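You operate a simulated robot arm through the tools that you are given. There is no shell and no other tool.

The job below is to be done with a simulated robot arm. You get a single attempt, and the scene is never put back.

Task
Put things in order on the end of the bench by the small grey shelf. At the end: the yellow wheel stands on top of the brown wooden block; the blue wheel stands where the silver steel wheel stood; the brown red label corner piece stands where the yellow wheel stood; the silver steel wheel stands on top of the brown carton; whatever was shut is shut again. Leave all else as you found it, and nothing knocked over.

It is judged by the outcome, as a careful person would: the job done as asked, and still so three seconds after it is handed in. It fails if anything else is knocked over, pushed out of place, dropped, spilled or broken.

Robot
A 7-joint arm with a two-finger parallel gripper, fixed in place. Base frame: the origin is at the foot of the arm, x ahead of it, y to its left, z up; the work surface is at about z = 0. Readings come in mm, rad, newtons and seconds.
With the tool pointing down near the work surface it reaches from about 240 to 620 mm from the base axis. Its first joint turns from -1.152 to 1.152 rad. Payload 2.6 kg.
The TCP is the grasp point between the finger pads, 30 mm short of the fingertips. In the tool frame z runs along the fingers and y along their closing line. The gripper opens to 94 mm. The fingers are 28 mm wide and 10 mm thick; the gripper's body (50 by 96 mm) begins 55 mm behind the TCP.
Orientation is that of the tool frame in the base frame, as a unit quaternion [x, y, z, w]. With the fingers straight down and closing along the base's y, the tool's x points along the base's -x, its y along +y and its z along -z.

Tools
- The arm moves only by the tool drive_tool. Its argument "increments" is a list that holds one entry, the list of rows, each a list of 6 numbers: the shift along the base's x, y, z in mm, then the turn, a rotation vector about the base's x, y, z in rad. In form: [[[x, y, z, rx, ry, rz], ...]]. A call has 1 to 20 rows; each row shifts and turns the commanded pose from where the row before left it. "fingers" is the opening, from 0 (shut) to 1 (fully open), set as the call begins (left out, the last holds). Each row takes 0.2 s and may step no farther than 50 mm and 0.15 rad from the row before; otherwise, or with a gripper value out of range, the whole call is refused. A pose out of reach is approached as far as the arm can. The call stops where the force on the tool passes 40 N (or 10 N more than at its start, if that is more) or the arm is blocked; 0.2 s more then pass. The fingers move at their own pace (about 72 mm/s each) and stop on an object; they squeeze with about 40 N. The grip force told is the motor's: it shows also when the fingers shut on nothing. Time passes only in rows, and 0.2 s behind the last, so rows that do not move let the fingers close. It gives the time, the measured TCP pose, the force on the tool (base axes), the opening and the grip force at its end, in the units of the frame above (readings bear some noise), with the torque about the TCP (base axes, N m) and any sound that the robot's microphone picked up.
- Cameras (640 x 400 px; columns grow to the right, rows downward): "scene" is fixed at [30, 431.2, 554.4]; the picture's right is [-0.82, -0.57, 0.00], its down [-0.37, 0.54, -0.76] and it looks along [0.43, -0.62, -0.66] (base axes); focal length 269 px, centre (320, 200). "wrist" rides on the gripper at [76, 14, -102] in the tool frame; the picture's right is [-0.18, 0.98, 0.00], its down [-0.75, -0.14, -0.64] and it looks along [-0.63, -0.12, 0.77] (tool axes); focal length 243 px, centre (320, 200). There is no depth. A picture from a camera that has moved, and an enlarged one, comes with that camera's place and axes in the base frame and with its lens.
- grab_frame(camera): a new picture of that camera. It takes no simulated time.
- inspect(camera, box): a new picture of the part [left, top, right, bottom] of that camera's present view, enlarged. It takes no simulated time.
- close_job(): hands the job in; it is judged then, once.

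Nothing tells you positions but the pictures and the camera data. Unless the task says otherwise, let go and move clear before handing in.

The tools are called after "Call:" by a JSON object that holds its "op" and its "data". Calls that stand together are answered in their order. drive_tool: Moves the arm, as the interface text tells. Its arguments: {"type":"object","properties":{"increments":{"type":"array"},"fingers":{"type":"number"}},"required":["increments"]} The other tools are called the same way: grab_frame (camera) takes a picture; inspect (camera, box) takes an enlarged picture of a part of a camera's view; close_job () hands the job in.

At the start:

```text
time: 0.0
ee_pos: [382.5, -37.7, 302.1]
ee_rot: [-0.001, 1.0, 0.0, 0.0]
contact_force: [-0.2, -0.3, -0.1]
torque: [-0.01, 0.02, 0.0]
gripper_width: 93.8
grasp_force: 0.1
```

scene: 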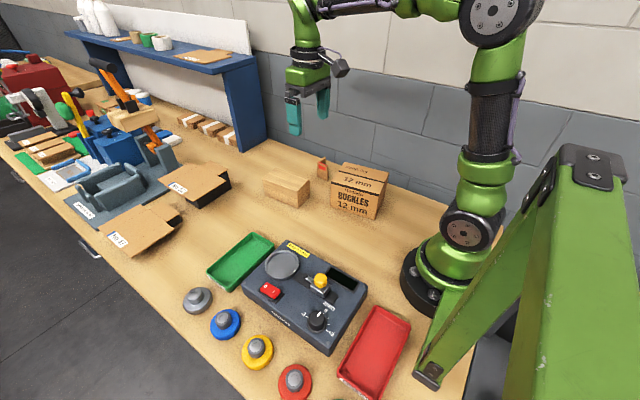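
wrist: 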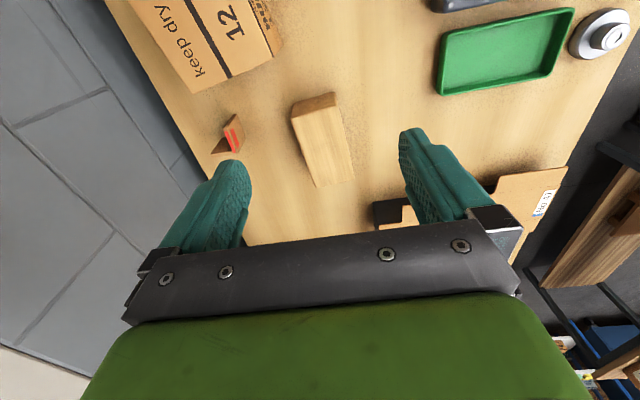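

I see a bench with four wheels (silver, blue, yellow, red) in a row at the near edge, a brown wooden block, a brown carton, and a small corner piece with a red label. I'll take closer pictures before moving.

Call:
{"op": "inspect", "data": {"camera": "scene", "box": [160, 220, 420, 400]}}

Call:
{"op": "inspect", "data": {"camera": "scene", "box": [240, 130, 420, 240]}}

Call:
{"op": "inspect", "data": {"camera": "scene", "box": [0, 40, 260, 260]}}

Call:
{"op": "inspect", "data": {"camera": "wrist", "box": [100, 0, 640, 260]}}

```text
2.22 times, centred on (290, 310) of scene
camera zoom: at [30.0, 431.2, 554.4], right [-0.82, -0.57, 0.0], down [-0.37, 0.54, -0.76], along [0.43, -0.62, -0.66], focal length 598 px, centre (387, -44)
```

zoom: 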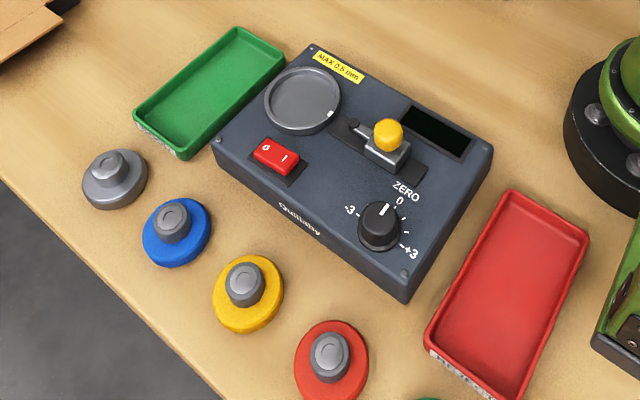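

```text
3.56 times, centred on (330, 185) of scene
camera zoom: at [30.0, 431.2, 554.4], right [-0.82, -0.57, 0.0], down [-0.37, 0.54, -0.76], along [0.43, -0.62, -0.66], focal length 956 px, centre (284, 253)
```

zoom: 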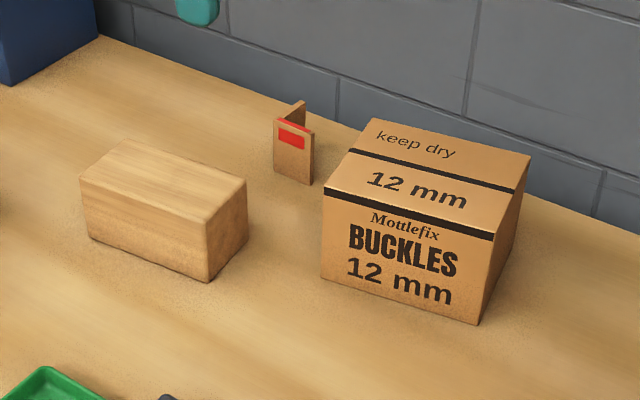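

```text
1.82 times, centred on (130, 150) of scene
camera zoom: at [30.0, 431.2, 554.4], right [-0.82, -0.57, 0.0], down [-0.37, 0.54, -0.76], along [0.43, -0.62, -0.66], focal length 489 px, centre (666, 291)
```

zoom: 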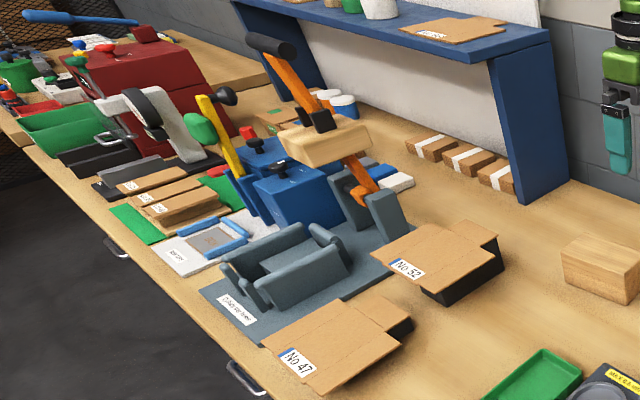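

```text
1.19 times, centred on (370, 130) of wrist
camera zoom: at [306.7, -23.7, 404.9], right [0.18, 0.98, 0.0], down [0.75, -0.14, 0.64], along [0.63, -0.12, -0.77], focal length 288 px, centre (261, 283)
```

zoom: 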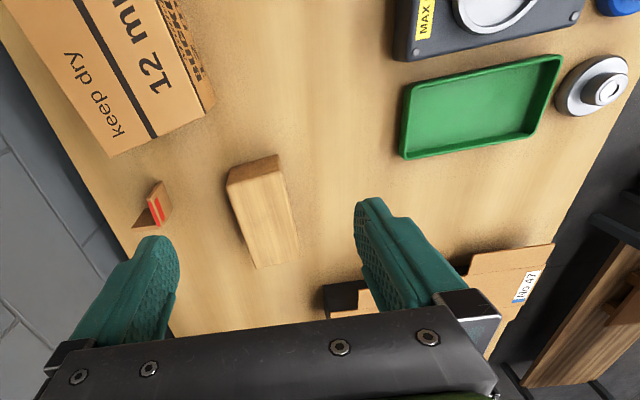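

The silver wheel looks to be near (413, 340), blue near (325, 339), yellow near (235, 341), carton centre near (289, -149) with its top at about 95 mm, and the block near (486, -44) with its top at about 65 mm. I'll go up and over to the wheels for a closer look.

Call:
{"op": "drive_tool", "data": {"increments": [[[-10, 36, 0, 0, 0, 0], [-10, 36, 0, 0, 0, 0], [-10, 36, 0, 0, 0, 0], [-10, 36, 0, 0, 0, 0], [-10, 36, 0, 0, 0, 0], [-10, 36, 0, 0, 0, 0], [-10, 36, 0, 0, 0, 0], [-10, 36, 0, 0, 0, 0]]], "fingers": 1}}

```text
time: 1.8
ee_pos: [299.0, 249.1, 302.3]
ee_rot: [0.0, 1.0, 0.001, 0.0]
contact_force: [0.2, -0.3, 0.4]
torque: [0.04, 0.03, 0.0]
gripper_width: 93.9
grasp_force: 0.2
```

The arm is above the wheel area at about (299, 249, 302). I'll take pictures from both cameras.

Call:
{"op": "grab_frame", "data": {"camera": "wrist"}}

Call:
{"op": "grab_frame", "data": {"camera": "scene"}}

```text
taken
camera wrist: at [223.1, 263.8, 406.4], right [0.18, 0.98, 0.0], down [0.75, -0.14, 0.64], along [0.63, -0.12, -0.77], focal length 243 px, centre (320, 200)
```

wrist: 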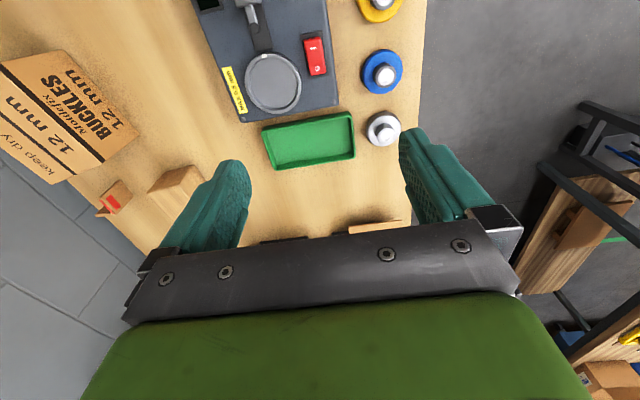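

```text
taken
```

scene: 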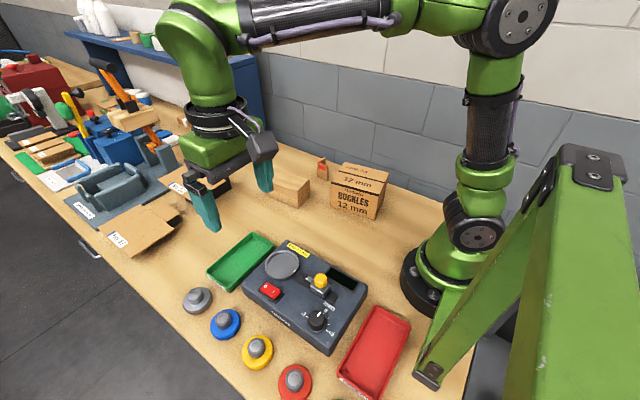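

The wheels show clearly beside the device, and both cameras agree on their positions to within a few mm. I'll zoom in for size and height, and check the rest of the room for a grey shelf or look-alike objects.

Call:
{"op": "inspect", "data": {"camera": "wrist", "box": [320, 0, 480, 160]}}

Call:
{"op": "inspect", "data": {"camera": "wrist", "box": [440, 80, 640, 400]}}

Call:
{"op": "inspect", "data": {"camera": "scene", "box": [0, 40, 160, 200]}}

Call:
{"op": "inspect", "data": {"camera": "scene", "box": [170, 270, 330, 400]}}

```text
2.50 times, centred on (400, 80) of wrist
camera zoom: at [223.1, 263.8, 406.4], right [0.18, 0.98, 0.0], down [0.75, -0.14, 0.64], along [0.63, -0.12, -0.77], focal length 606 px, centre (120, 500)
```

zoom: 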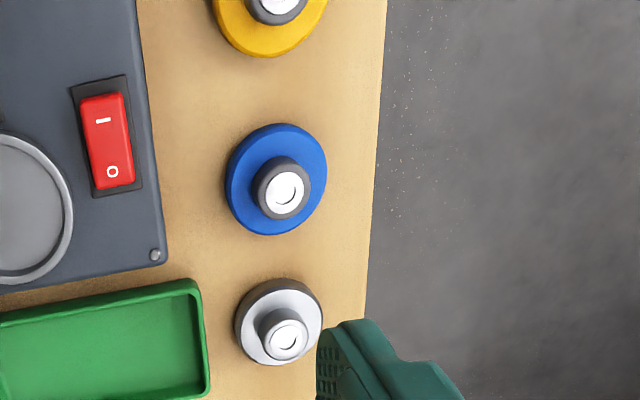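

```text
1.25 times, centred on (540, 240) of wrist
camera zoom: at [223.1, 263.8, 406.4], right [0.18, 0.98, 0.0], down [0.75, -0.14, 0.64], along [0.63, -0.12, -0.77], focal length 303 px, centre (45, 150)
```

zoom: 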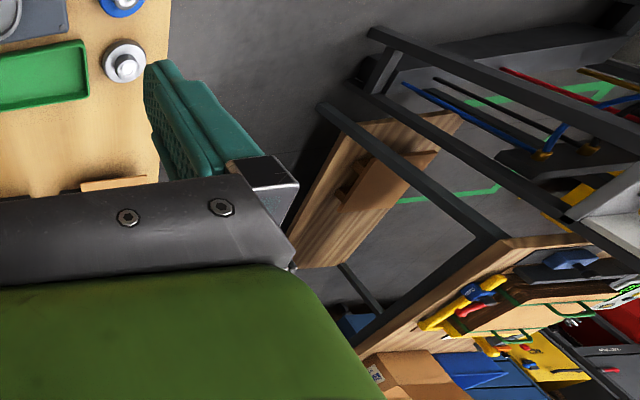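

```text
2.50 times, centred on (80, 120) of scene
camera zoom: at [30.0, 431.1, 554.4], right [-0.82, -0.57, 0.0], down [-0.37, 0.54, -0.76], along [0.43, -0.62, -0.66], focal length 672 px, centre (920, 400)
```

zoom: 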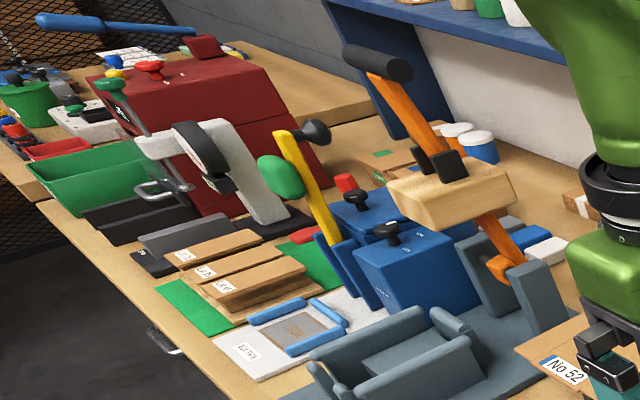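

```text
3.08 times, centred on (250, 335) of scene
camera zoom: at [30.0, 431.1, 554.4], right [-0.82, -0.57, 0.0], down [-0.37, 0.54, -0.76], along [0.43, -0.62, -0.66], focal length 827 px, centre (535, -215)
```

zoom: 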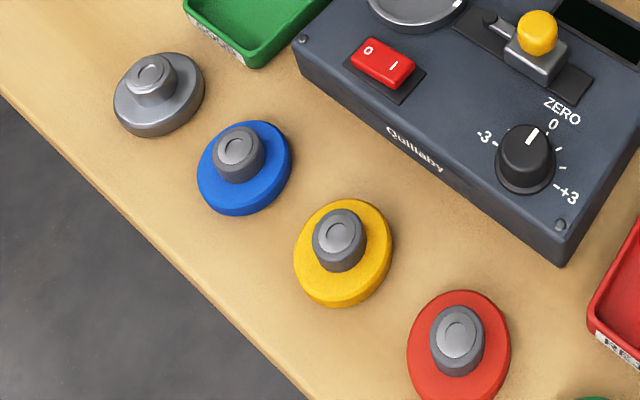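

The wheels are discs about 60 mm across with a knob about 30 mm wide, and the knob tops are at z ≈ 39. I'll move over the yellow wheel, staying high, and look straight down between the fingers.

Call:
{"op": "drive_tool", "data": {"increments": [[[-16, 23, -20, 0, 0, 0], [-16, 23, -20, 0, 0, 0], [-16, 23, -30, 0, 0, 0], [-16, 23, -30, 0, 0, 0], [0, 0, -20, 0, 0, 0], [0, 0, 0, 0, 0, 0]]], "fingers": 0.65}}

Call:
{"op": "grab_frame", "data": {"camera": "wrist"}}

Call:
{"op": "grab_frame", "data": {"camera": "scene"}}

```text
time: 3.2
ee_pos: [240.1, 341.1, 180.6]
ee_rot: [0.0, 1.0, 0.0, -0.001]
contact_force: [0.5, -0.1, 0.1]
torque: [-0.01, 0.01, 0.01]
gripper_width: 61.2
grasp_force: 0.1
```

```text
taken
camera wrist: at [163.6, 355.5, 283.9], right [0.18, 0.98, 0.0], down [0.75, -0.14, 0.64], along [0.63, -0.12, -0.77], focal length 243 px, centre (320, 200)
```

wrist: 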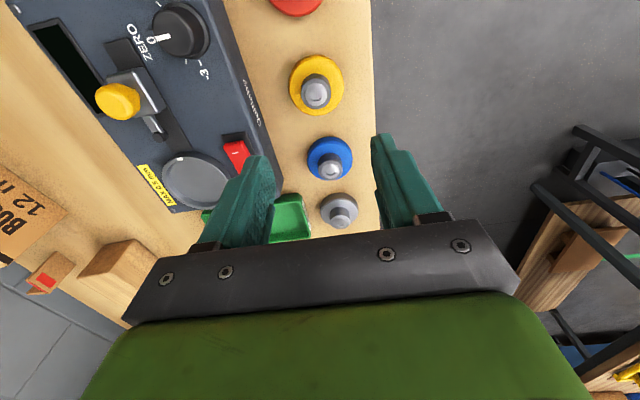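

```text
taken
```

scene: 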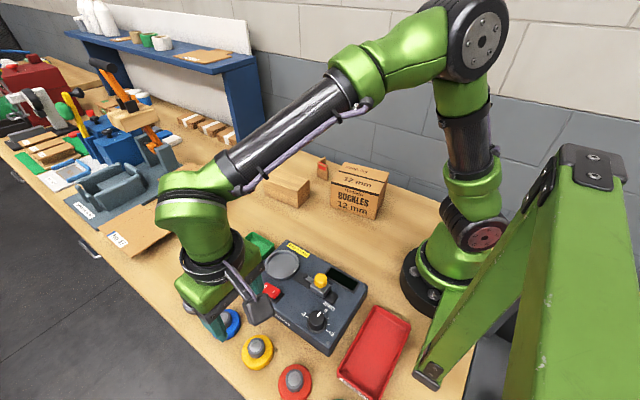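

The yellow wheel lies below and slightly behind the fingers. I'll zoom in to measure its height and centre.

Call:
{"op": "inspect", "data": {"camera": "wrist", "box": [270, 30, 400, 120]}}

Call:
{"op": "inspect", "data": {"camera": "wrist", "box": [280, 120, 400, 240]}}

Call:
{"op": "inspect", "data": {"camera": "scene", "box": [200, 300, 320, 390]}}

```text
4.44 times, centred on (335, 75) of wrist
camera zoom: at [163.6, 355.5, 283.9], right [0.18, 0.98, 0.0], down [0.75, -0.14, 0.64], along [0.63, -0.12, -0.77], focal length 1078 px, centre (253, 756)
```

zoom: 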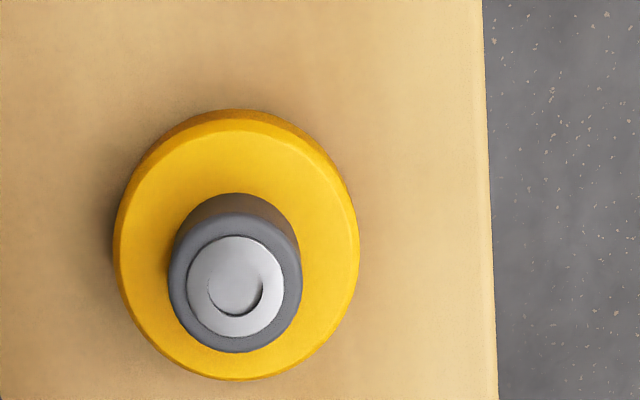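

```text
3.33 times, centred on (340, 180) of wrist
camera zoom: at [163.6, 355.5, 283.9], right [0.18, 0.98, 0.0], down [0.75, -0.14, 0.64], along [0.63, -0.12, -0.77], focal length 809 px, centre (253, 267)
```

zoom: 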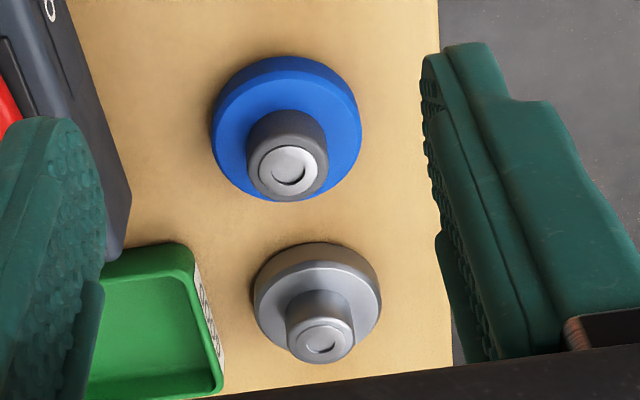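

```text
4.44 times, centred on (260, 345) of scene
camera zoom: at [30.0, 431.2, 554.4], right [-0.82, -0.57, 0.0], down [-0.37, 0.54, -0.76], along [0.43, -0.62, -0.66], focal length 1195 px, centre (587, -444)
```

zoom: 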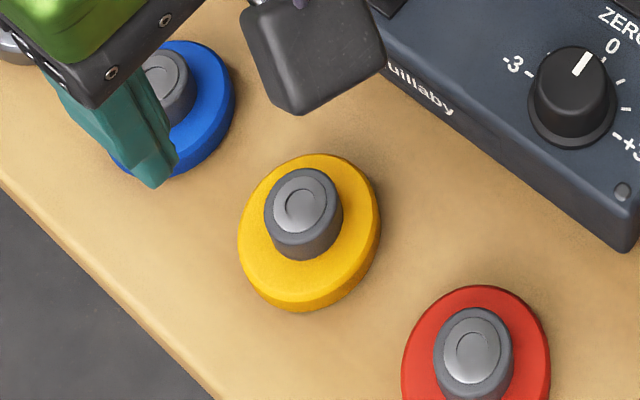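

The yellow knob centre is at about (234, 339.5), its top at z ≈ 40 and the disc top at ≈ 19. I'll centre over it and come down to z 70 for a check before gripping.

Call:
{"op": "drive_tool", "data": {"increments": [[[-4.5, -3, 0, 0, 0, 0], [0, 0, -30, 0, 0, 0], [0, 0, -30, 0, 0, 0], [0, 0, -30, 0, 0, 0], [0, 0, -20, 0, 0, 0], [0, 0, 0, 0, 0, 0]]]}}

Call:
{"op": "grab_frame", "data": {"camera": "wrist"}}

Call:
{"op": "inspect", "data": {"camera": "scene", "box": [180, 280, 340, 400]}}

```text
time: 4.6
ee_pos: [236.9, 339.2, 73.5]
ee_rot: [0.0, 1.0, -0.001, 0.0]
contact_force: [-0.2, -0.1, 0.0]
torque: [0.02, 0.01, 0.0]
gripper_width: 61.0
grasp_force: 0.1
```

```text
taken
camera wrist: at [159.5, 354.5, 177.3], right [0.18, 0.98, 0.0], down [0.75, -0.14, 0.64], along [0.63, -0.12, -0.77], focal length 243 px, centre (320, 200)
```

wrist: 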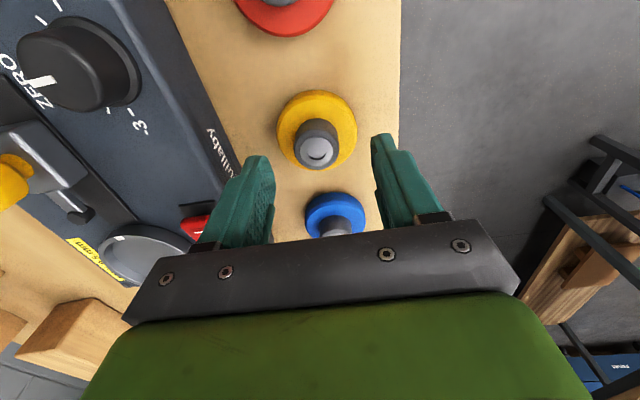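

```text
3.33 times, centred on (260, 340) of scene
camera zoom: at [30.0, 431.2, 554.4], right [-0.82, -0.57, 0.0], down [-0.37, 0.54, -0.76], along [0.43, -0.62, -0.66], focal length 896 px, centre (520, -267)
```

zoom: 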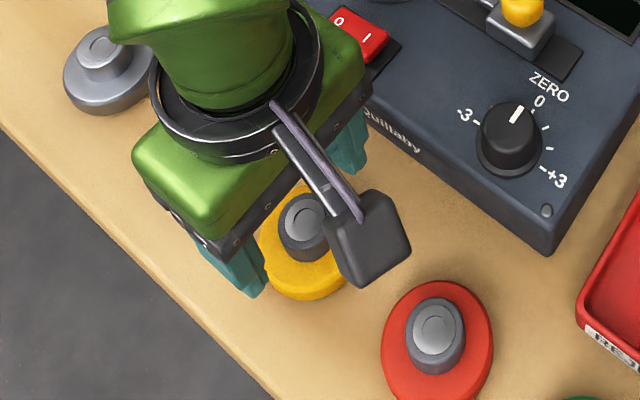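

The fingers straddle the yellow knob and are only about 2 mm off in x. I'll correct that, go down to about z 52, and close.

Call:
{"op": "drive_tool", "data": {"increments": [[[-2, -1, -7, 0, 0, 0], [0, 0, -7, 0, 0, 0], [0, 0, -5, 0, 0, 0], [0, 0, 0, 0, 0, 0]]]}}

Call:
{"op": "grab_frame", "data": {"camera": "wrist"}}

```text
time: 5.6
ee_pos: [233.1, 337.5, 53.2]
ee_rot: [0.0, 1.0, 0.001, 0.0]
contact_force: [1.4, -0.2, 0.0]
torque: [-0.01, 0.0, 0.01]
gripper_width: 61.0
grasp_force: 0.1
```

```text
taken
camera wrist: at [156.6, 352.4, 155.9], right [0.18, 0.98, 0.0], down [0.75, -0.14, 0.64], along [0.63, -0.12, -0.77], focal length 243 px, centre (320, 200)
```

wrist: 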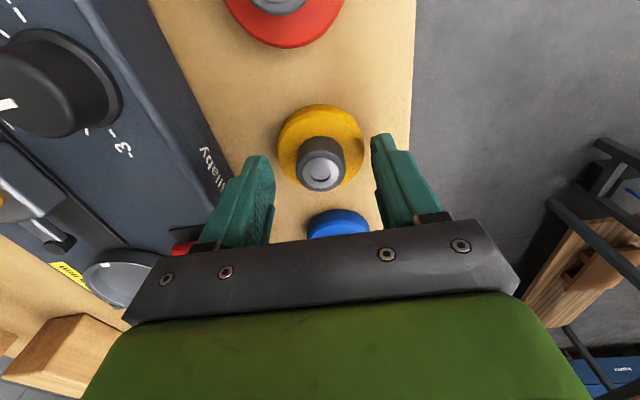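

The knob sits centrally between the pads. I'll close the fingers on it.

Call:
{"op": "drive_tool", "data": {"increments": [[[0, 0, 0, 0, 0, 0], [0, 0, 0, 0, 0, 0], [0, 0, 0, 0, 0, 0], [0, 0, 0, 0, 0, 0]]], "fingers": 0}}

Call:
{"op": "grab_frame", "data": {"camera": "wrist"}}

```text
time: 6.6
ee_pos: [232.5, 337.5, 52.5]
ee_rot: [0.0, 1.0, 0.0, 0.0]
contact_force: [-0.1, -0.9, -0.8]
torque: [0.02, 0.02, -0.03]
gripper_width: 28.4
grasp_force: 39.7
```

```text
taken
camera wrist: at [156.6, 352.5, 156.1], right [0.18, 0.98, 0.0], down [0.75, -0.14, 0.64], along [0.63, -0.12, -0.77], focal length 243 px, centre (320, 200)
```

wrist: 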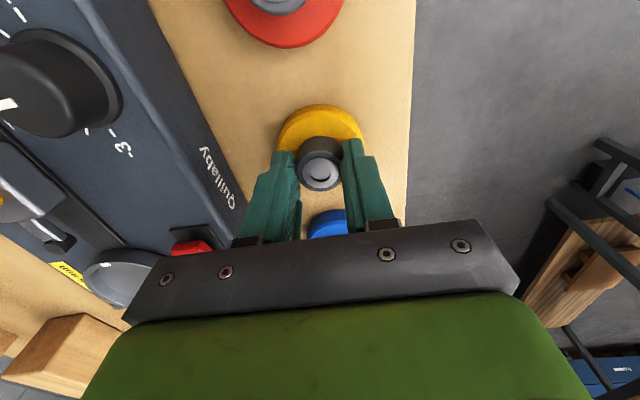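

Grip is held at 28.4 mm with about 40 N. I'll lift gently and check that the wheel comes along.

Call:
{"op": "drive_tool", "data": {"increments": [[[0, 0, 5, 0, 0, 0], [0, 0, 10, 0, 0, 0], [0, 0, 20, 0, 0, 0], [0, 0, 30, 0, 0, 0], [0, 0, 30, 0, 0, 0], [0, 0, 30, 0, 0, 0], [0, 0, 25, 0, 0, 0], [0, 0, 0, 0, 0, 0]]]}}

Call:
{"op": "grab_frame", "data": {"camera": "wrist"}}

Call:
{"op": "grab_frame", "data": {"camera": "scene"}}

```text
time: 8.4
ee_pos: [230.7, 339.1, 203.9]
ee_rot: [0.001, 1.0, 0.0, 0.0]
contact_force: [0.0, -0.2, -0.7]
torque: [0.03, 0.02, 0.01]
gripper_width: 28.7
grasp_force: 39.8
```

```text
taken
camera wrist: at [154.1, 353.2, 306.7], right [0.18, 0.98, 0.0], down [0.75, -0.14, 0.64], along [0.63, -0.12, -0.77], focal length 243 px, centre (320, 200)
```

wrist: 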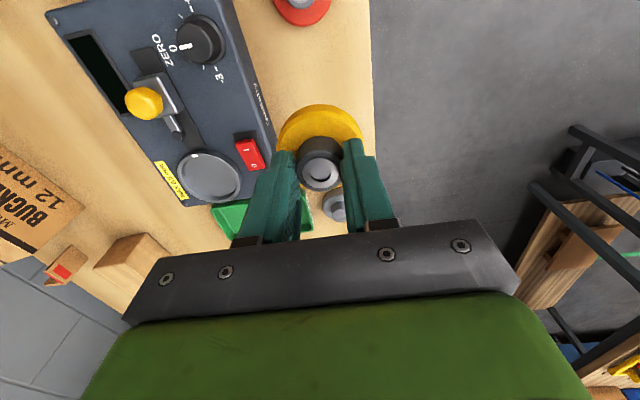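

```text
taken
```

scene: 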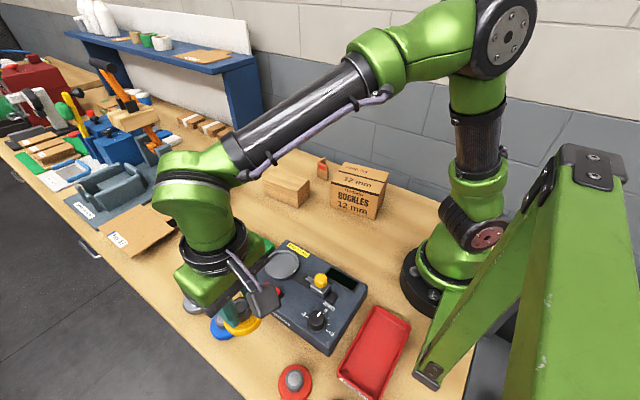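

The yellow wheel is lifted cleanly. I'll raise further and travel to a point beside the block to measure it accurately before placing.

Call:
{"op": "drive_tool", "data": {"increments": [[[0, 0, 25, 0, 0, 0], [0, 0, 25, 0, 0, 0], [25, -30, 0, 0, 0, 0], [25, -30, 0, 0, 0, 0], [25, -30, 0, 0, 0, 0], [25, -30, 0, 0, 0, 0], [25, -30, 0, 0, 0, 0], [25, -30, 0, 0, 0, 0], [25, -30, 0, 0, 0, 0], [25, -30, 0, 0, 0, 0], [0, 0, 0, 0, 0, 0]]]}}

Call:
{"op": "grab_frame", "data": {"camera": "wrist"}}

Call:
{"op": "inspect", "data": {"camera": "wrist", "box": [60, 40, 280, 240]}}

Call:
{"op": "grab_frame", "data": {"camera": "scene"}}

```text
time: 10.8
ee_pos: [431.3, 100.2, 252.5]
ee_rot: [-0.001, 1.0, 0.0, 0.0]
contact_force: [0.9, 0.2, -1.7]
torque: [0.01, 0.02, -0.04]
gripper_width: 28.6
grasp_force: 39.7
```

```text
taken
camera wrist: at [355.3, 114.9, 355.7], right [0.18, 0.98, 0.0], down [0.75, -0.14, 0.64], along [0.63, -0.12, -0.77], focal length 243 px, centre (320, 200)
```

wrist: 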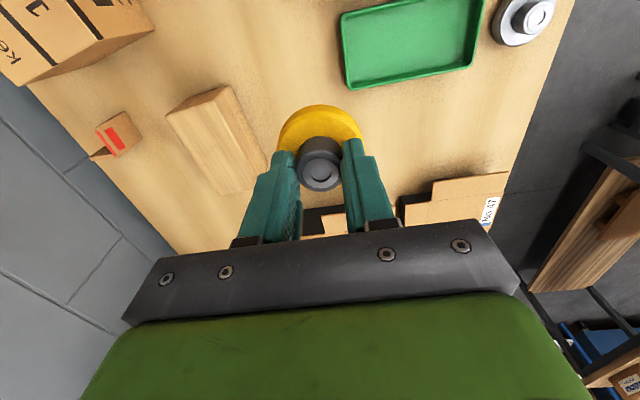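

```text
2.00 times, centred on (170, 140) of wrist
camera zoom: at [355.3, 114.9, 355.7], right [0.18, 0.98, 0.0], down [0.75, -0.14, 0.64], along [0.63, -0.12, -0.77], focal length 485 px, centre (620, 320)
```

zoom: 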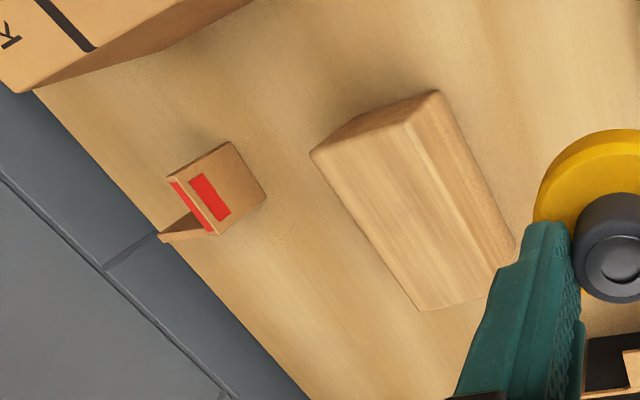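

```text
taken
```

scene: 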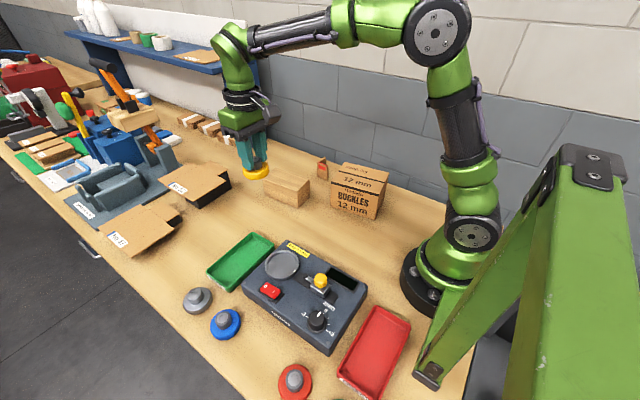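

The block's top is at about 65 mm, with its centre near (488, -50) and its long side almost along x. I'll carry the wheel over the block and come down to about 15 mm above it, then check.

Call:
{"op": "drive_tool", "data": {"increments": [[[11.3, -30.1, 0, 0, 0, 0], [11.3, -30.1, 0, 0, 0, 0], [11.3, -30.1, 0, 0, 0, 0], [11.3, -30.1, 0, 0, 0, 0], [11.3, -30.1, 0, 0, 0, 0], [0, 0, -40, 0, 0, 0], [0, 0, -40, 0, 0, 0], [0, 0, -25, 0, 0, 0], [0, 0, -15, 0, 0, 0], [0, 0, 0, 0, 0, 0]]]}}

Call:
{"op": "inspect", "data": {"camera": "scene", "box": [220, 110, 380, 220]}}

Call:
{"op": "grab_frame", "data": {"camera": "wrist"}}

```text
time: 13.0
ee_pos: [489.7, -53.5, 133.1]
ee_rot: [-0.001, 1.0, 0.0, 0.0]
contact_force: [0.2, 0.2, -2.1]
torque: [0.01, 0.03, -0.02]
gripper_width: 28.6
grasp_force: 39.7
```

```text
3.64 times, centred on (300, 165) of scene
camera zoom: at [30.0, 431.2, 554.4], right [-0.82, -0.57, 0.0], down [-0.37, 0.54, -0.76], along [0.43, -0.62, -0.66], focal length 978 px, centre (393, 327)
```

zoom: 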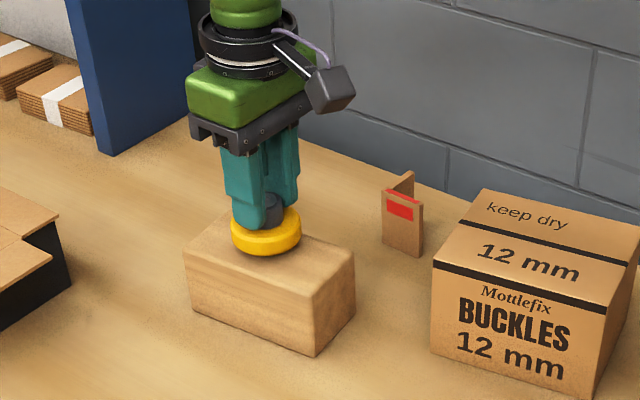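

```text
taken
camera wrist: at [413.2, -38.8, 235.4], right [0.18, 0.98, 0.0], down [0.75, -0.14, 0.64], along [0.63, -0.12, -0.77], focal length 243 px, centre (320, 200)
```

wrist: 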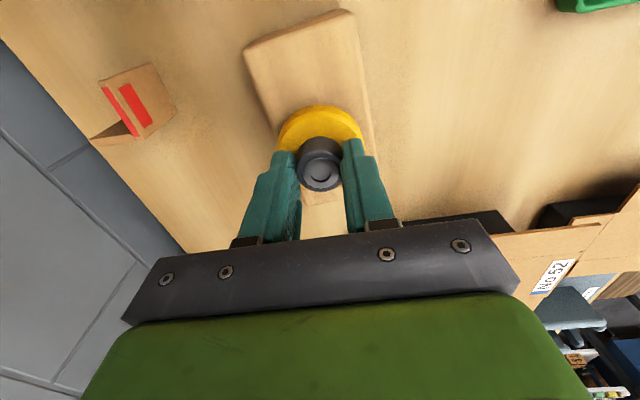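

The wheel is centred over the block at about (489, -53), matching the block's measured centre line. I'll lower it gently until it touches.

Call:
{"op": "drive_tool", "data": {"increments": [[[0, 0, -6, 0, 0, 0], [0, 0, -5, 0, 0, 0], [0, 0, -2, 0, 0, 0], [0, 0, 0, 0, 0, 0]]]}}

Call:
{"op": "inspect", "data": {"camera": "scene", "box": [240, 130, 340, 220]}}

```text
time: 13.9
ee_pos: [489.9, -53.0, 123.6]
ee_rot: [0.004, 1.0, -0.001, 0.002]
contact_force: [-3.1, -1.1, 3.4]
torque: [-0.11, 0.17, -0.04]
gripper_width: 28.5
grasp_force: 39.9
stopped in row 4: the force on the tool passed its limit at 42 N (the readings are from after the stop); the commanded pose is now the measured one
```

```text
4.44 times, centred on (290, 175) of scene
camera zoom: at [30.0, 431.2, 554.4], right [-0.82, -0.57, 0.0], down [-0.37, 0.54, -0.76], along [0.43, -0.62, -0.66], focal length 1195 px, centre (453, 311)
```

zoom: 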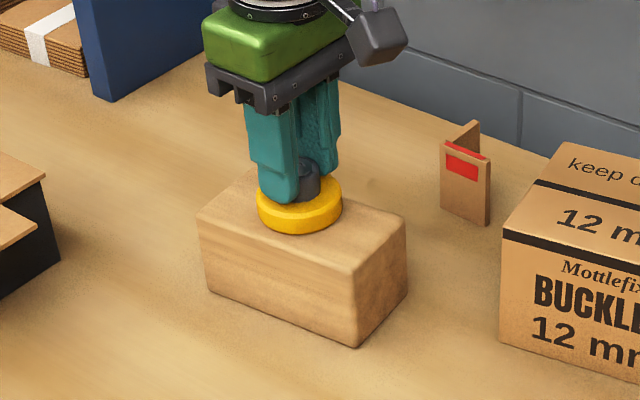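

The wheel is touching the block, with TCP at z ≈ 123 and only small residual forces. I'll release and rise straight up.

Call:
{"op": "drive_tool", "data": {"increments": [[[0, 0, 0, 0, 0, 0], [0, 0, 0, 0, 0, 0], [0, 0, 0, 0, 0, 0], [0, 0, 10, 0, 0, 0], [0, 0, 20, 0, 0, 0], [0, 0, 30, 0, 0, 0], [0, 0, 30, 0, 0, 0], [0, 0, 30, 0, 0, 0], [0, 0, 0, 0, 0, 0]]], "fingers": 0.6}}

Call:
{"op": "inspect", "data": {"camera": "scene", "box": [240, 130, 340, 220]}}

Call:
{"op": "grab_frame", "data": {"camera": "wrist"}}

```text
time: 15.9
ee_pos: [489.9, -53.6, 243.6]
ee_rot: [0.002, 1.0, -0.001, 0.001]
contact_force: [0.9, -0.5, -1.1]
torque: [-0.01, -0.01, -0.01]
gripper_width: 56.7
grasp_force: 0.0
```

```text
4.44 times, centred on (290, 175) of scene
camera zoom: at [30.0, 431.2, 554.4], right [-0.82, -0.57, 0.0], down [-0.37, 0.54, -0.76], along [0.43, -0.62, -0.66], focal length 1195 px, centre (453, 311)
```

zoom: 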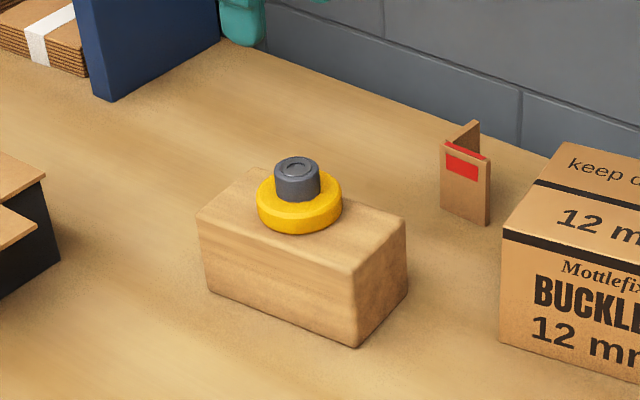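

```text
taken
camera wrist: at [413.3, -38.4, 346.5], right [0.19, 0.98, 0.0], down [0.75, -0.14, 0.64], along [0.63, -0.12, -0.77], focal length 243 px, centre (320, 200)
```

wrist: 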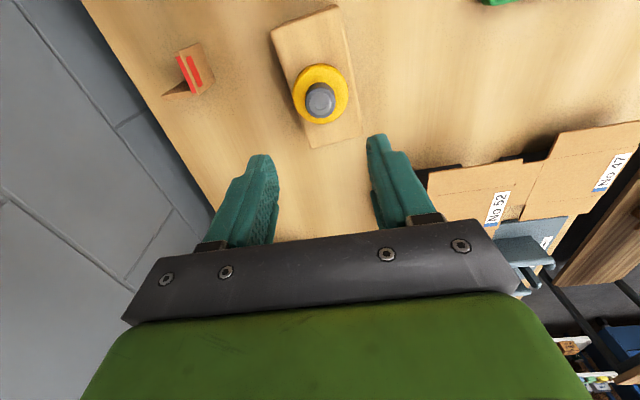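

The yellow wheel stands flat on the block. Next is the silver wheel at about (408.5, 339); I'll travel there at a safe height.

Call:
{"op": "drive_tool", "data": {"increments": [[[-8.1, 39.2, 0, 0, 0, 0], [-8.1, 39.2, 0, 0, 0, 0], [-8.1, 39.2, 0, 0, 0, 0], [-8.1, 39.2, 0, 0, 0, 0], [-8.1, 39.2, 0, 0, 0, 0], [-8.1, 39.2, 0, 0, 0, 0], [-8.1, 39.2, 0, 0, 0, 0], [-8.1, 39.2, 0, 0, 0, 0], [-8.1, 39.2, -20, 0, 0, 0], [-8.1, 39.2, -30, 0, 0, 0], [0, 0, -30, 0, 0, 0], [0, 0, -30, 0, 0, 0], [0, 0, 0, 0, 0, 0]]]}}

Call:
{"op": "grab_frame", "data": {"camera": "wrist"}}

Call:
{"op": "grab_frame", "data": {"camera": "scene"}}

```text
time: 18.7
ee_pos: [412.3, 339.2, 133.8]
ee_rot: [0.002, 1.0, 0.0, 0.002]
contact_force: [-0.5, -0.4, -0.7]
torque: [-0.02, -0.02, 0.01]
gripper_width: 56.6
grasp_force: 0.1
```

```text
taken
camera wrist: at [335.7, 353.3, 235.6], right [0.19, 0.98, 0.0], down [0.75, -0.15, 0.64], along [0.63, -0.12, -0.77], focal length 243 px, centre (320, 200)
```

wrist: 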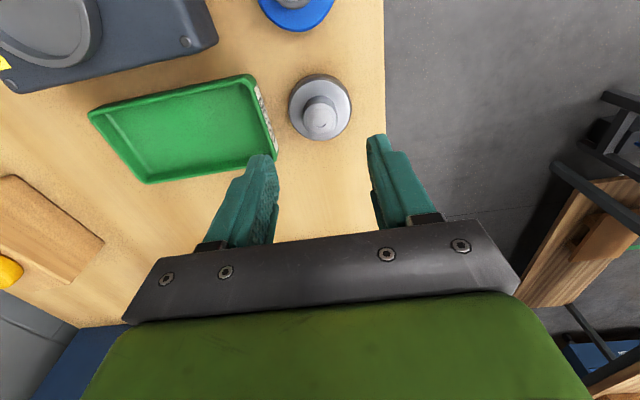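

```text
taken
```

scene: 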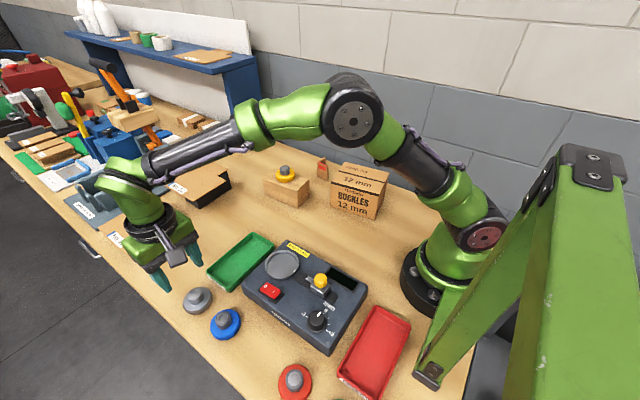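

Call:
{"op": "inspect", "data": {"camera": "wrist", "box": [260, 50, 380, 150]}}

Call:
{"op": "inspect", "data": {"camera": "scene", "box": [160, 270, 260, 350]}}

```text
4.00 times, centred on (320, 100) of wrist
camera zoom: at [335.7, 353.3, 235.6], right [0.19, 0.98, 0.0], down [0.75, -0.15, 0.64], along [0.63, -0.12, -0.77], focal length 970 px, centre (320, 600)
```

zoom: 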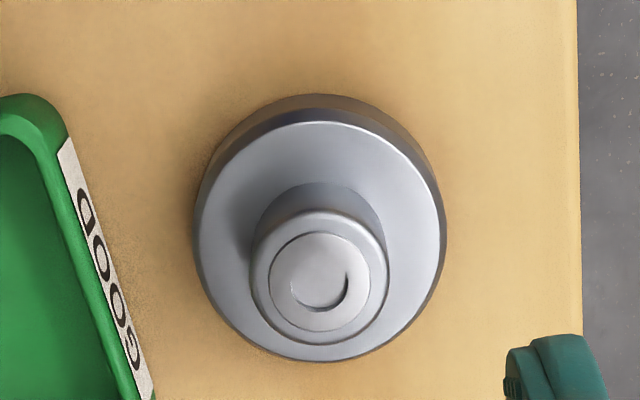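

```text
5.00 times, centred on (210, 310) of scene
camera zoom: at [30.0, 431.2, 554.4], right [-0.82, -0.57, 0.0], down [-0.37, 0.54, -0.76], along [0.43, -0.62, -0.66], focal length 1344 px, centre (870, -350)
```

zoom: 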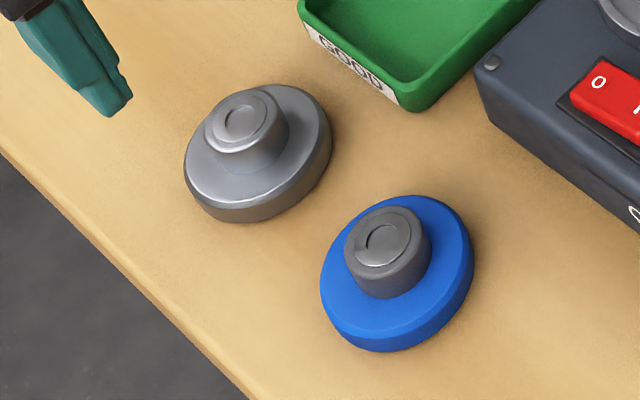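

The silver wheel is directly below the fingers, within 1 mm of the TCP in x and y. I'll descend to z ≈ 53 around its knob, correcting a tiny tilt on the way.

Call:
{"op": "drive_tool", "data": {"increments": [[[0, 0, -25, 0, 0.004, 0.004], [0, 0, -25, 0, 0, 0], [0, 0, -15, 0, 0, 0], [0, 0, -10, 0, 0, 0], [0, 0, -5.5, 0, 0, 0], [0, 0, 0, 0, 0, 0]]]}}

Call:
{"op": "grab_frame", "data": {"camera": "wrist"}}

Call:
{"op": "inspect", "data": {"camera": "scene", "box": [140, 250, 280, 370]}}

```text
time: 20.1
ee_pos: [410.2, 339.1, 50.6]
ee_rot: [-0.001, 1.0, 0.001, -0.001]
contact_force: [0.6, 0.4, 0.3]
torque: [-0.01, -0.01, -0.01]
gripper_width: 56.4
grasp_force: 0.0
```

```text
taken
camera wrist: at [332.7, 353.6, 154.5], right [0.18, 0.98, 0.0], down [0.75, -0.14, 0.64], along [0.63, -0.12, -0.77], focal length 243 px, centre (320, 200)
```

wrist: 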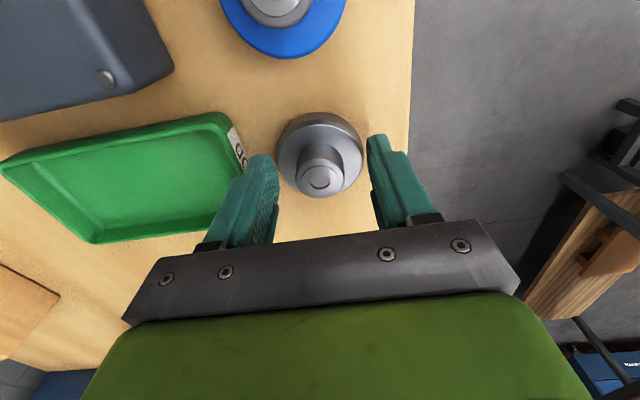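

```text
3.33 times, centred on (210, 310) of scene
camera zoom: at [30.0, 431.2, 554.4], right [-0.82, -0.57, 0.0], down [-0.37, 0.54, -0.76], along [0.43, -0.62, -0.66], focal length 896 px, centre (687, -167)
```

zoom: 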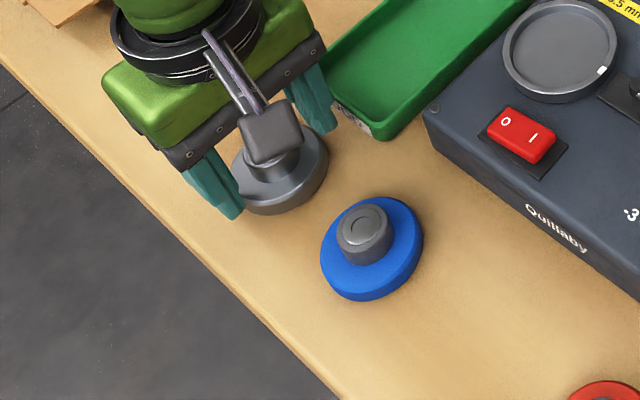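

Fingers straddle the silver knob with no contact. I'll zoom in to check the fore-aft centring before closing.

Call:
{"op": "inspect", "data": {"camera": "wrist", "box": [230, 90, 430, 230]}}

```text
2.86 times, centred on (330, 160) of wrist
camera zoom: at [332.7, 353.6, 154.5], right [0.18, 0.98, 0.0], down [0.75, -0.14, 0.64], along [0.63, -0.12, -0.77], focal length 693 px, centre (291, 314)
```

zoom: 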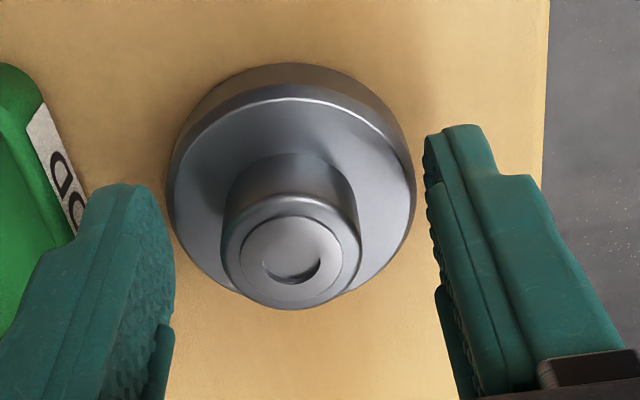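

The knob is about 2 mm further out than the TCP, so I'll shift +1 mm and close on it.

Call:
{"op": "drive_tool", "data": {"increments": [[[1, 0, 0, 0, 0, 0], [0, 0, 0, 0, 0, 0]]]}}

Call:
{"op": "drive_tool", "data": {"increments": [[[0, 0, 0, 0, 0, 0], [0, 0, 0, 0, 0, 0], [0, 0, 0, 0, 0, 0], [0, 0, 0, 0, 0, 0]]], "fingers": 0}}

Call:
{"op": "inspect", "data": {"camera": "wrist", "box": [230, 90, 430, 230]}}

```text
time: 20.7
ee_pos: [409.8, 338.3, 50.9]
ee_rot: [0.001, 1.0, 0.0, -0.001]
contact_force: [-0.6, -0.1, -0.4]
torque: [0.0, 0.02, 0.01]
gripper_width: 56.4
grasp_force: 0.1
```

```text
time: 21.7
ee_pos: [410.2, 338.2, 51.0]
ee_rot: [0.0, 1.0, 0.0, 0.0]
contact_force: [0.8, 0.3, 1.1]
torque: [-0.01, -0.03, 0.03]
gripper_width: 28.9
grasp_force: 40.3
```

```text
2.86 times, centred on (330, 160) of wrist
camera zoom: at [333.7, 353.0, 154.4], right [0.18, 0.98, 0.0], down [0.75, -0.14, 0.64], along [0.63, -0.12, -0.77], focal length 693 px, centre (291, 314)
```

zoom: 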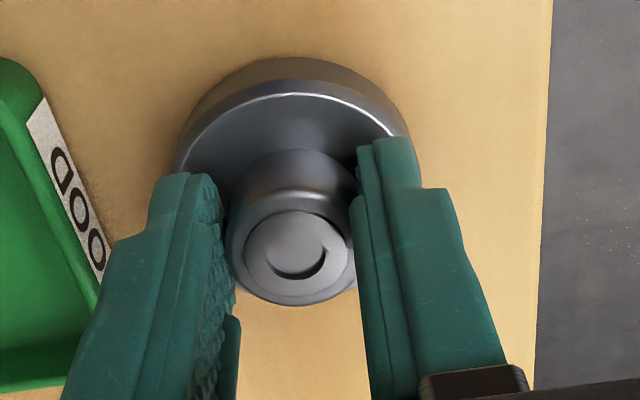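

The silver wheel is gripped (28.9 mm, 40 N) with TCP at about (410, 338.3, 51), which I'll reuse for the blue wheel. Lifting it now.

Call:
{"op": "drive_tool", "data": {"increments": [[[0, 0, 5, 0, 0, 0], [0, 0, 10, 0, 0, 0], [0, 0, 20, 0, 0, 0], [0, 0, 30, 0, 0, 0], [0, 0, 40, 0, 0, 0], [0, 0, 45, 0, 0, 0], [0, 0, 45, 0, 0, 0], [0, 0, 0, 0, 0, 0]]]}}

Call:
{"op": "grab_frame", "data": {"camera": "wrist"}}

Call:
{"op": "grab_frame", "data": {"camera": "scene"}}

```text
time: 23.5
ee_pos: [412.0, 339.8, 247.2]
ee_rot: [0.0, 1.0, 0.0, -0.001]
contact_force: [-0.7, 0.1, -2.6]
torque: [-0.06, 0.0, 0.01]
gripper_width: 29.5
grasp_force: 40.0
```

```text
taken
camera wrist: at [335.3, 355.3, 350.6], right [0.18, 0.98, 0.0], down [0.75, -0.14, 0.64], along [0.63, -0.12, -0.77], focal length 243 px, centre (320, 200)
```

wrist: 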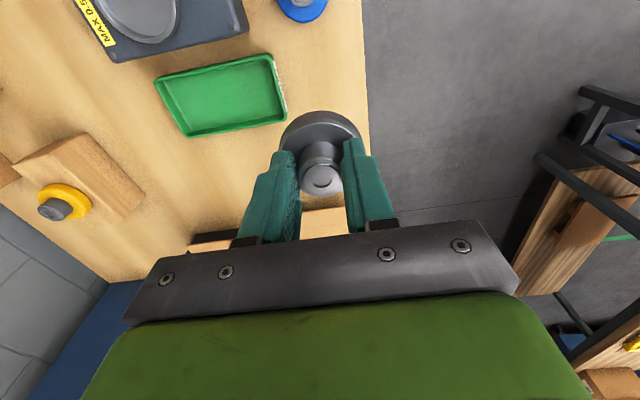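

```text
taken
```

scene: 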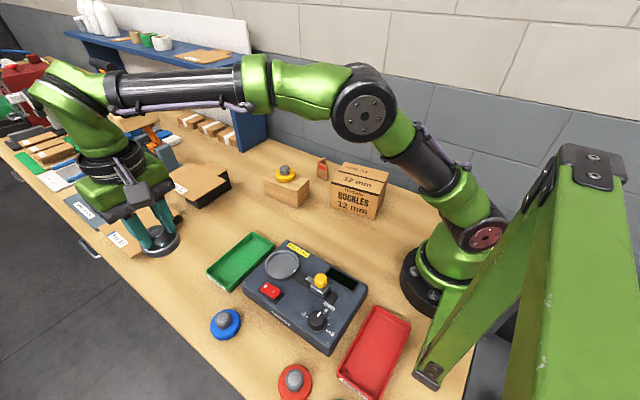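

The silver wheel is up and level in the grip. I'll carry it towards the carton, stopping beside it to measure the top first.

Call:
{"op": "drive_tool", "data": {"increments": [[[-12, -36, 0, 0, 0, 0], [-12, -36, 0, 0, 0, 0], [-12, -36, 0, 0, 0, 0], [-12, -36, 0, 0, 0, 0], [-12, -36, 0, 0, 0, 0], [-12, -36, 0, 0, 0, 0], [-12, -36, 0, 0, 0, 0], [-12, -36, 0, 0, 0, 0], [-12, -36, 0, 0, 0, 0], [-12, -36, 0, 0, 0, 0], [0, 0, 0, 0, 0, 0]]]}}

Call:
{"op": "grab_frame", "data": {"camera": "wrist"}}

Call:
{"op": "inspect", "data": {"camera": "wrist", "box": [60, 0, 320, 240]}}

Call:
{"op": "grab_frame", "data": {"camera": "scene"}}

```text
time: 25.9
ee_pos: [289.5, -20.9, 250.7]
ee_rot: [0.0, 1.0, 0.0, -0.001]
contact_force: [0.7, -0.1, -2.9]
torque: [0.01, 0.02, 0.01]
gripper_width: 29.0
grasp_force: 40.2
```

```text
taken
camera wrist: at [213.5, -6.3, 353.4], right [0.18, 0.98, 0.0], down [0.76, -0.14, 0.64], along [0.63, -0.12, -0.77], focal length 243 px, centre (320, 200)
```

wrist: 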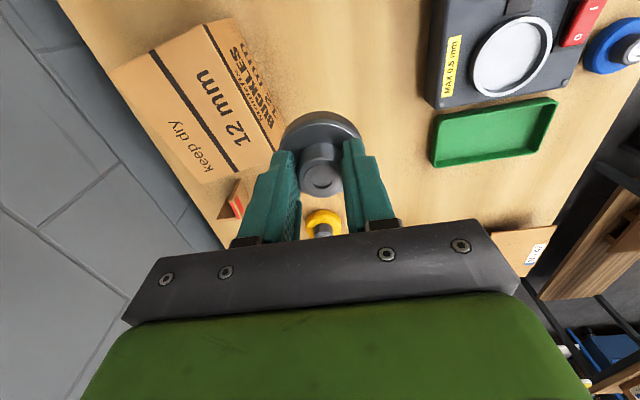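

```text
1.67 times, centred on (190, 120) of wrist
camera zoom: at [213.5, -6.3, 353.4], right [0.18, 0.98, 0.0], down [0.76, -0.14, 0.64], along [0.63, -0.12, -0.77], focal length 404 px, centre (537, 333)
```

zoom: 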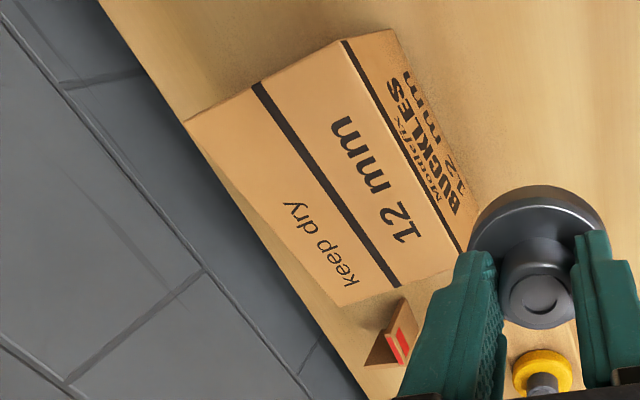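

```text
taken
```

scene: 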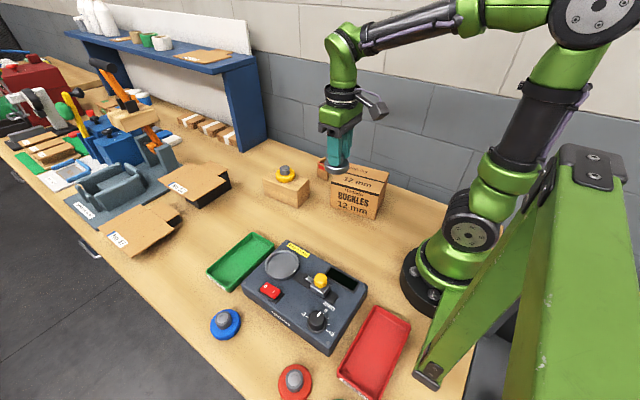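

The carton's top is centred at about (289, -150), with its height near 95 mm. I'll move over its centre and come down to around 15 mm above it.

Call:
{"op": "drive_tool", "data": {"increments": [[[0, -32.3, 0, 0, 0, 0], [0, -32.3, 0, 0, 0, 0], [0, -32.3, 0, 0, 0, 0], [0, -32.3, 0, 0, 0, 0], [0, 0, -35, 0, 0, 0], [0, 0, -30, 0, 0, 0], [0, 0, -20, 0, 0, 0], [0, 0, 0, 0, 0, 0]]]}}

Call:
{"op": "inspect", "data": {"camera": "scene", "box": [280, 110, 430, 230]}}

Call:
{"op": "grab_frame", "data": {"camera": "wrist"}}

```text
time: 27.7
ee_pos: [292.8, -150.7, 163.4]
ee_rot: [0.002, 1.0, 0.0, -0.002]
contact_force: [0.0, -0.4, -2.2]
torque: [-0.01, 0.0, 0.04]
gripper_width: 29.3
grasp_force: 40.0
```

```text
3.33 times, centred on (355, 170) of scene
camera zoom: at [30.0, 431.2, 554.4], right [-0.82, -0.57, 0.0], down [-0.37, 0.54, -0.76], along [0.43, -0.62, -0.66], focal length 896 px, centre (203, 300)
```

zoom: 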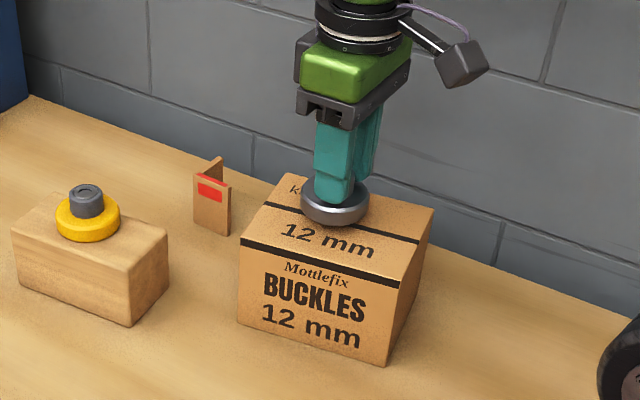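

```text
taken
camera wrist: at [215.1, -135.8, 266.3], right [0.19, 0.98, 0.0], down [0.75, -0.14, 0.64], along [0.63, -0.12, -0.77], focal length 243 px, centre (320, 200)
```

wrist: 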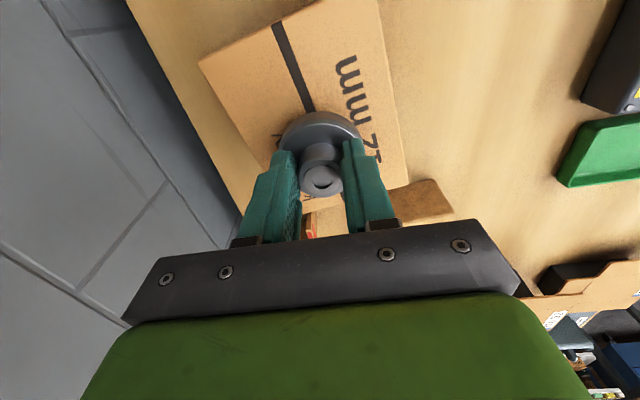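

The wheel hangs about 17 mm over the middle of the carton. I'll lower it in small steps.

Call:
{"op": "drive_tool", "data": {"increments": [[[-2, 0, -5, 0, 0, 0], [0, 0, -4, 0, 0, 0], [0, 0, -2, 0, 0, 0], [0, 0, -1, 0, 0, 0], [0, 0, 0, 0, 0, 0]]]}}

Call:
{"op": "inspect", "data": {"camera": "scene", "box": [310, 140, 400, 220]}}

```text
time: 28.9
ee_pos: [289.0, -150.1, 151.9]
ee_rot: [-0.001, 1.0, 0.0, 0.0]
contact_force: [-0.7, -0.7, 2.7]
torque: [-0.05, 0.07, 0.02]
gripper_width: 29.0
grasp_force: 40.1
```

```text
5.00 times, centred on (355, 180) of scene
camera zoom: at [30.0, 431.2, 554.4], right [-0.82, -0.57, 0.0], down [-0.37, 0.54, -0.76], along [0.43, -0.62, -0.66], focal length 1344 px, centre (145, 300)
```

zoom: 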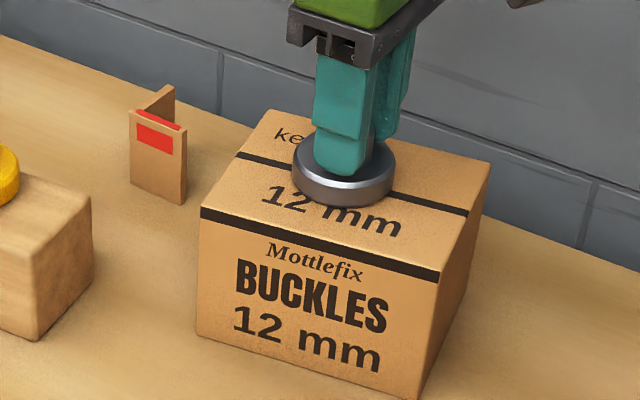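

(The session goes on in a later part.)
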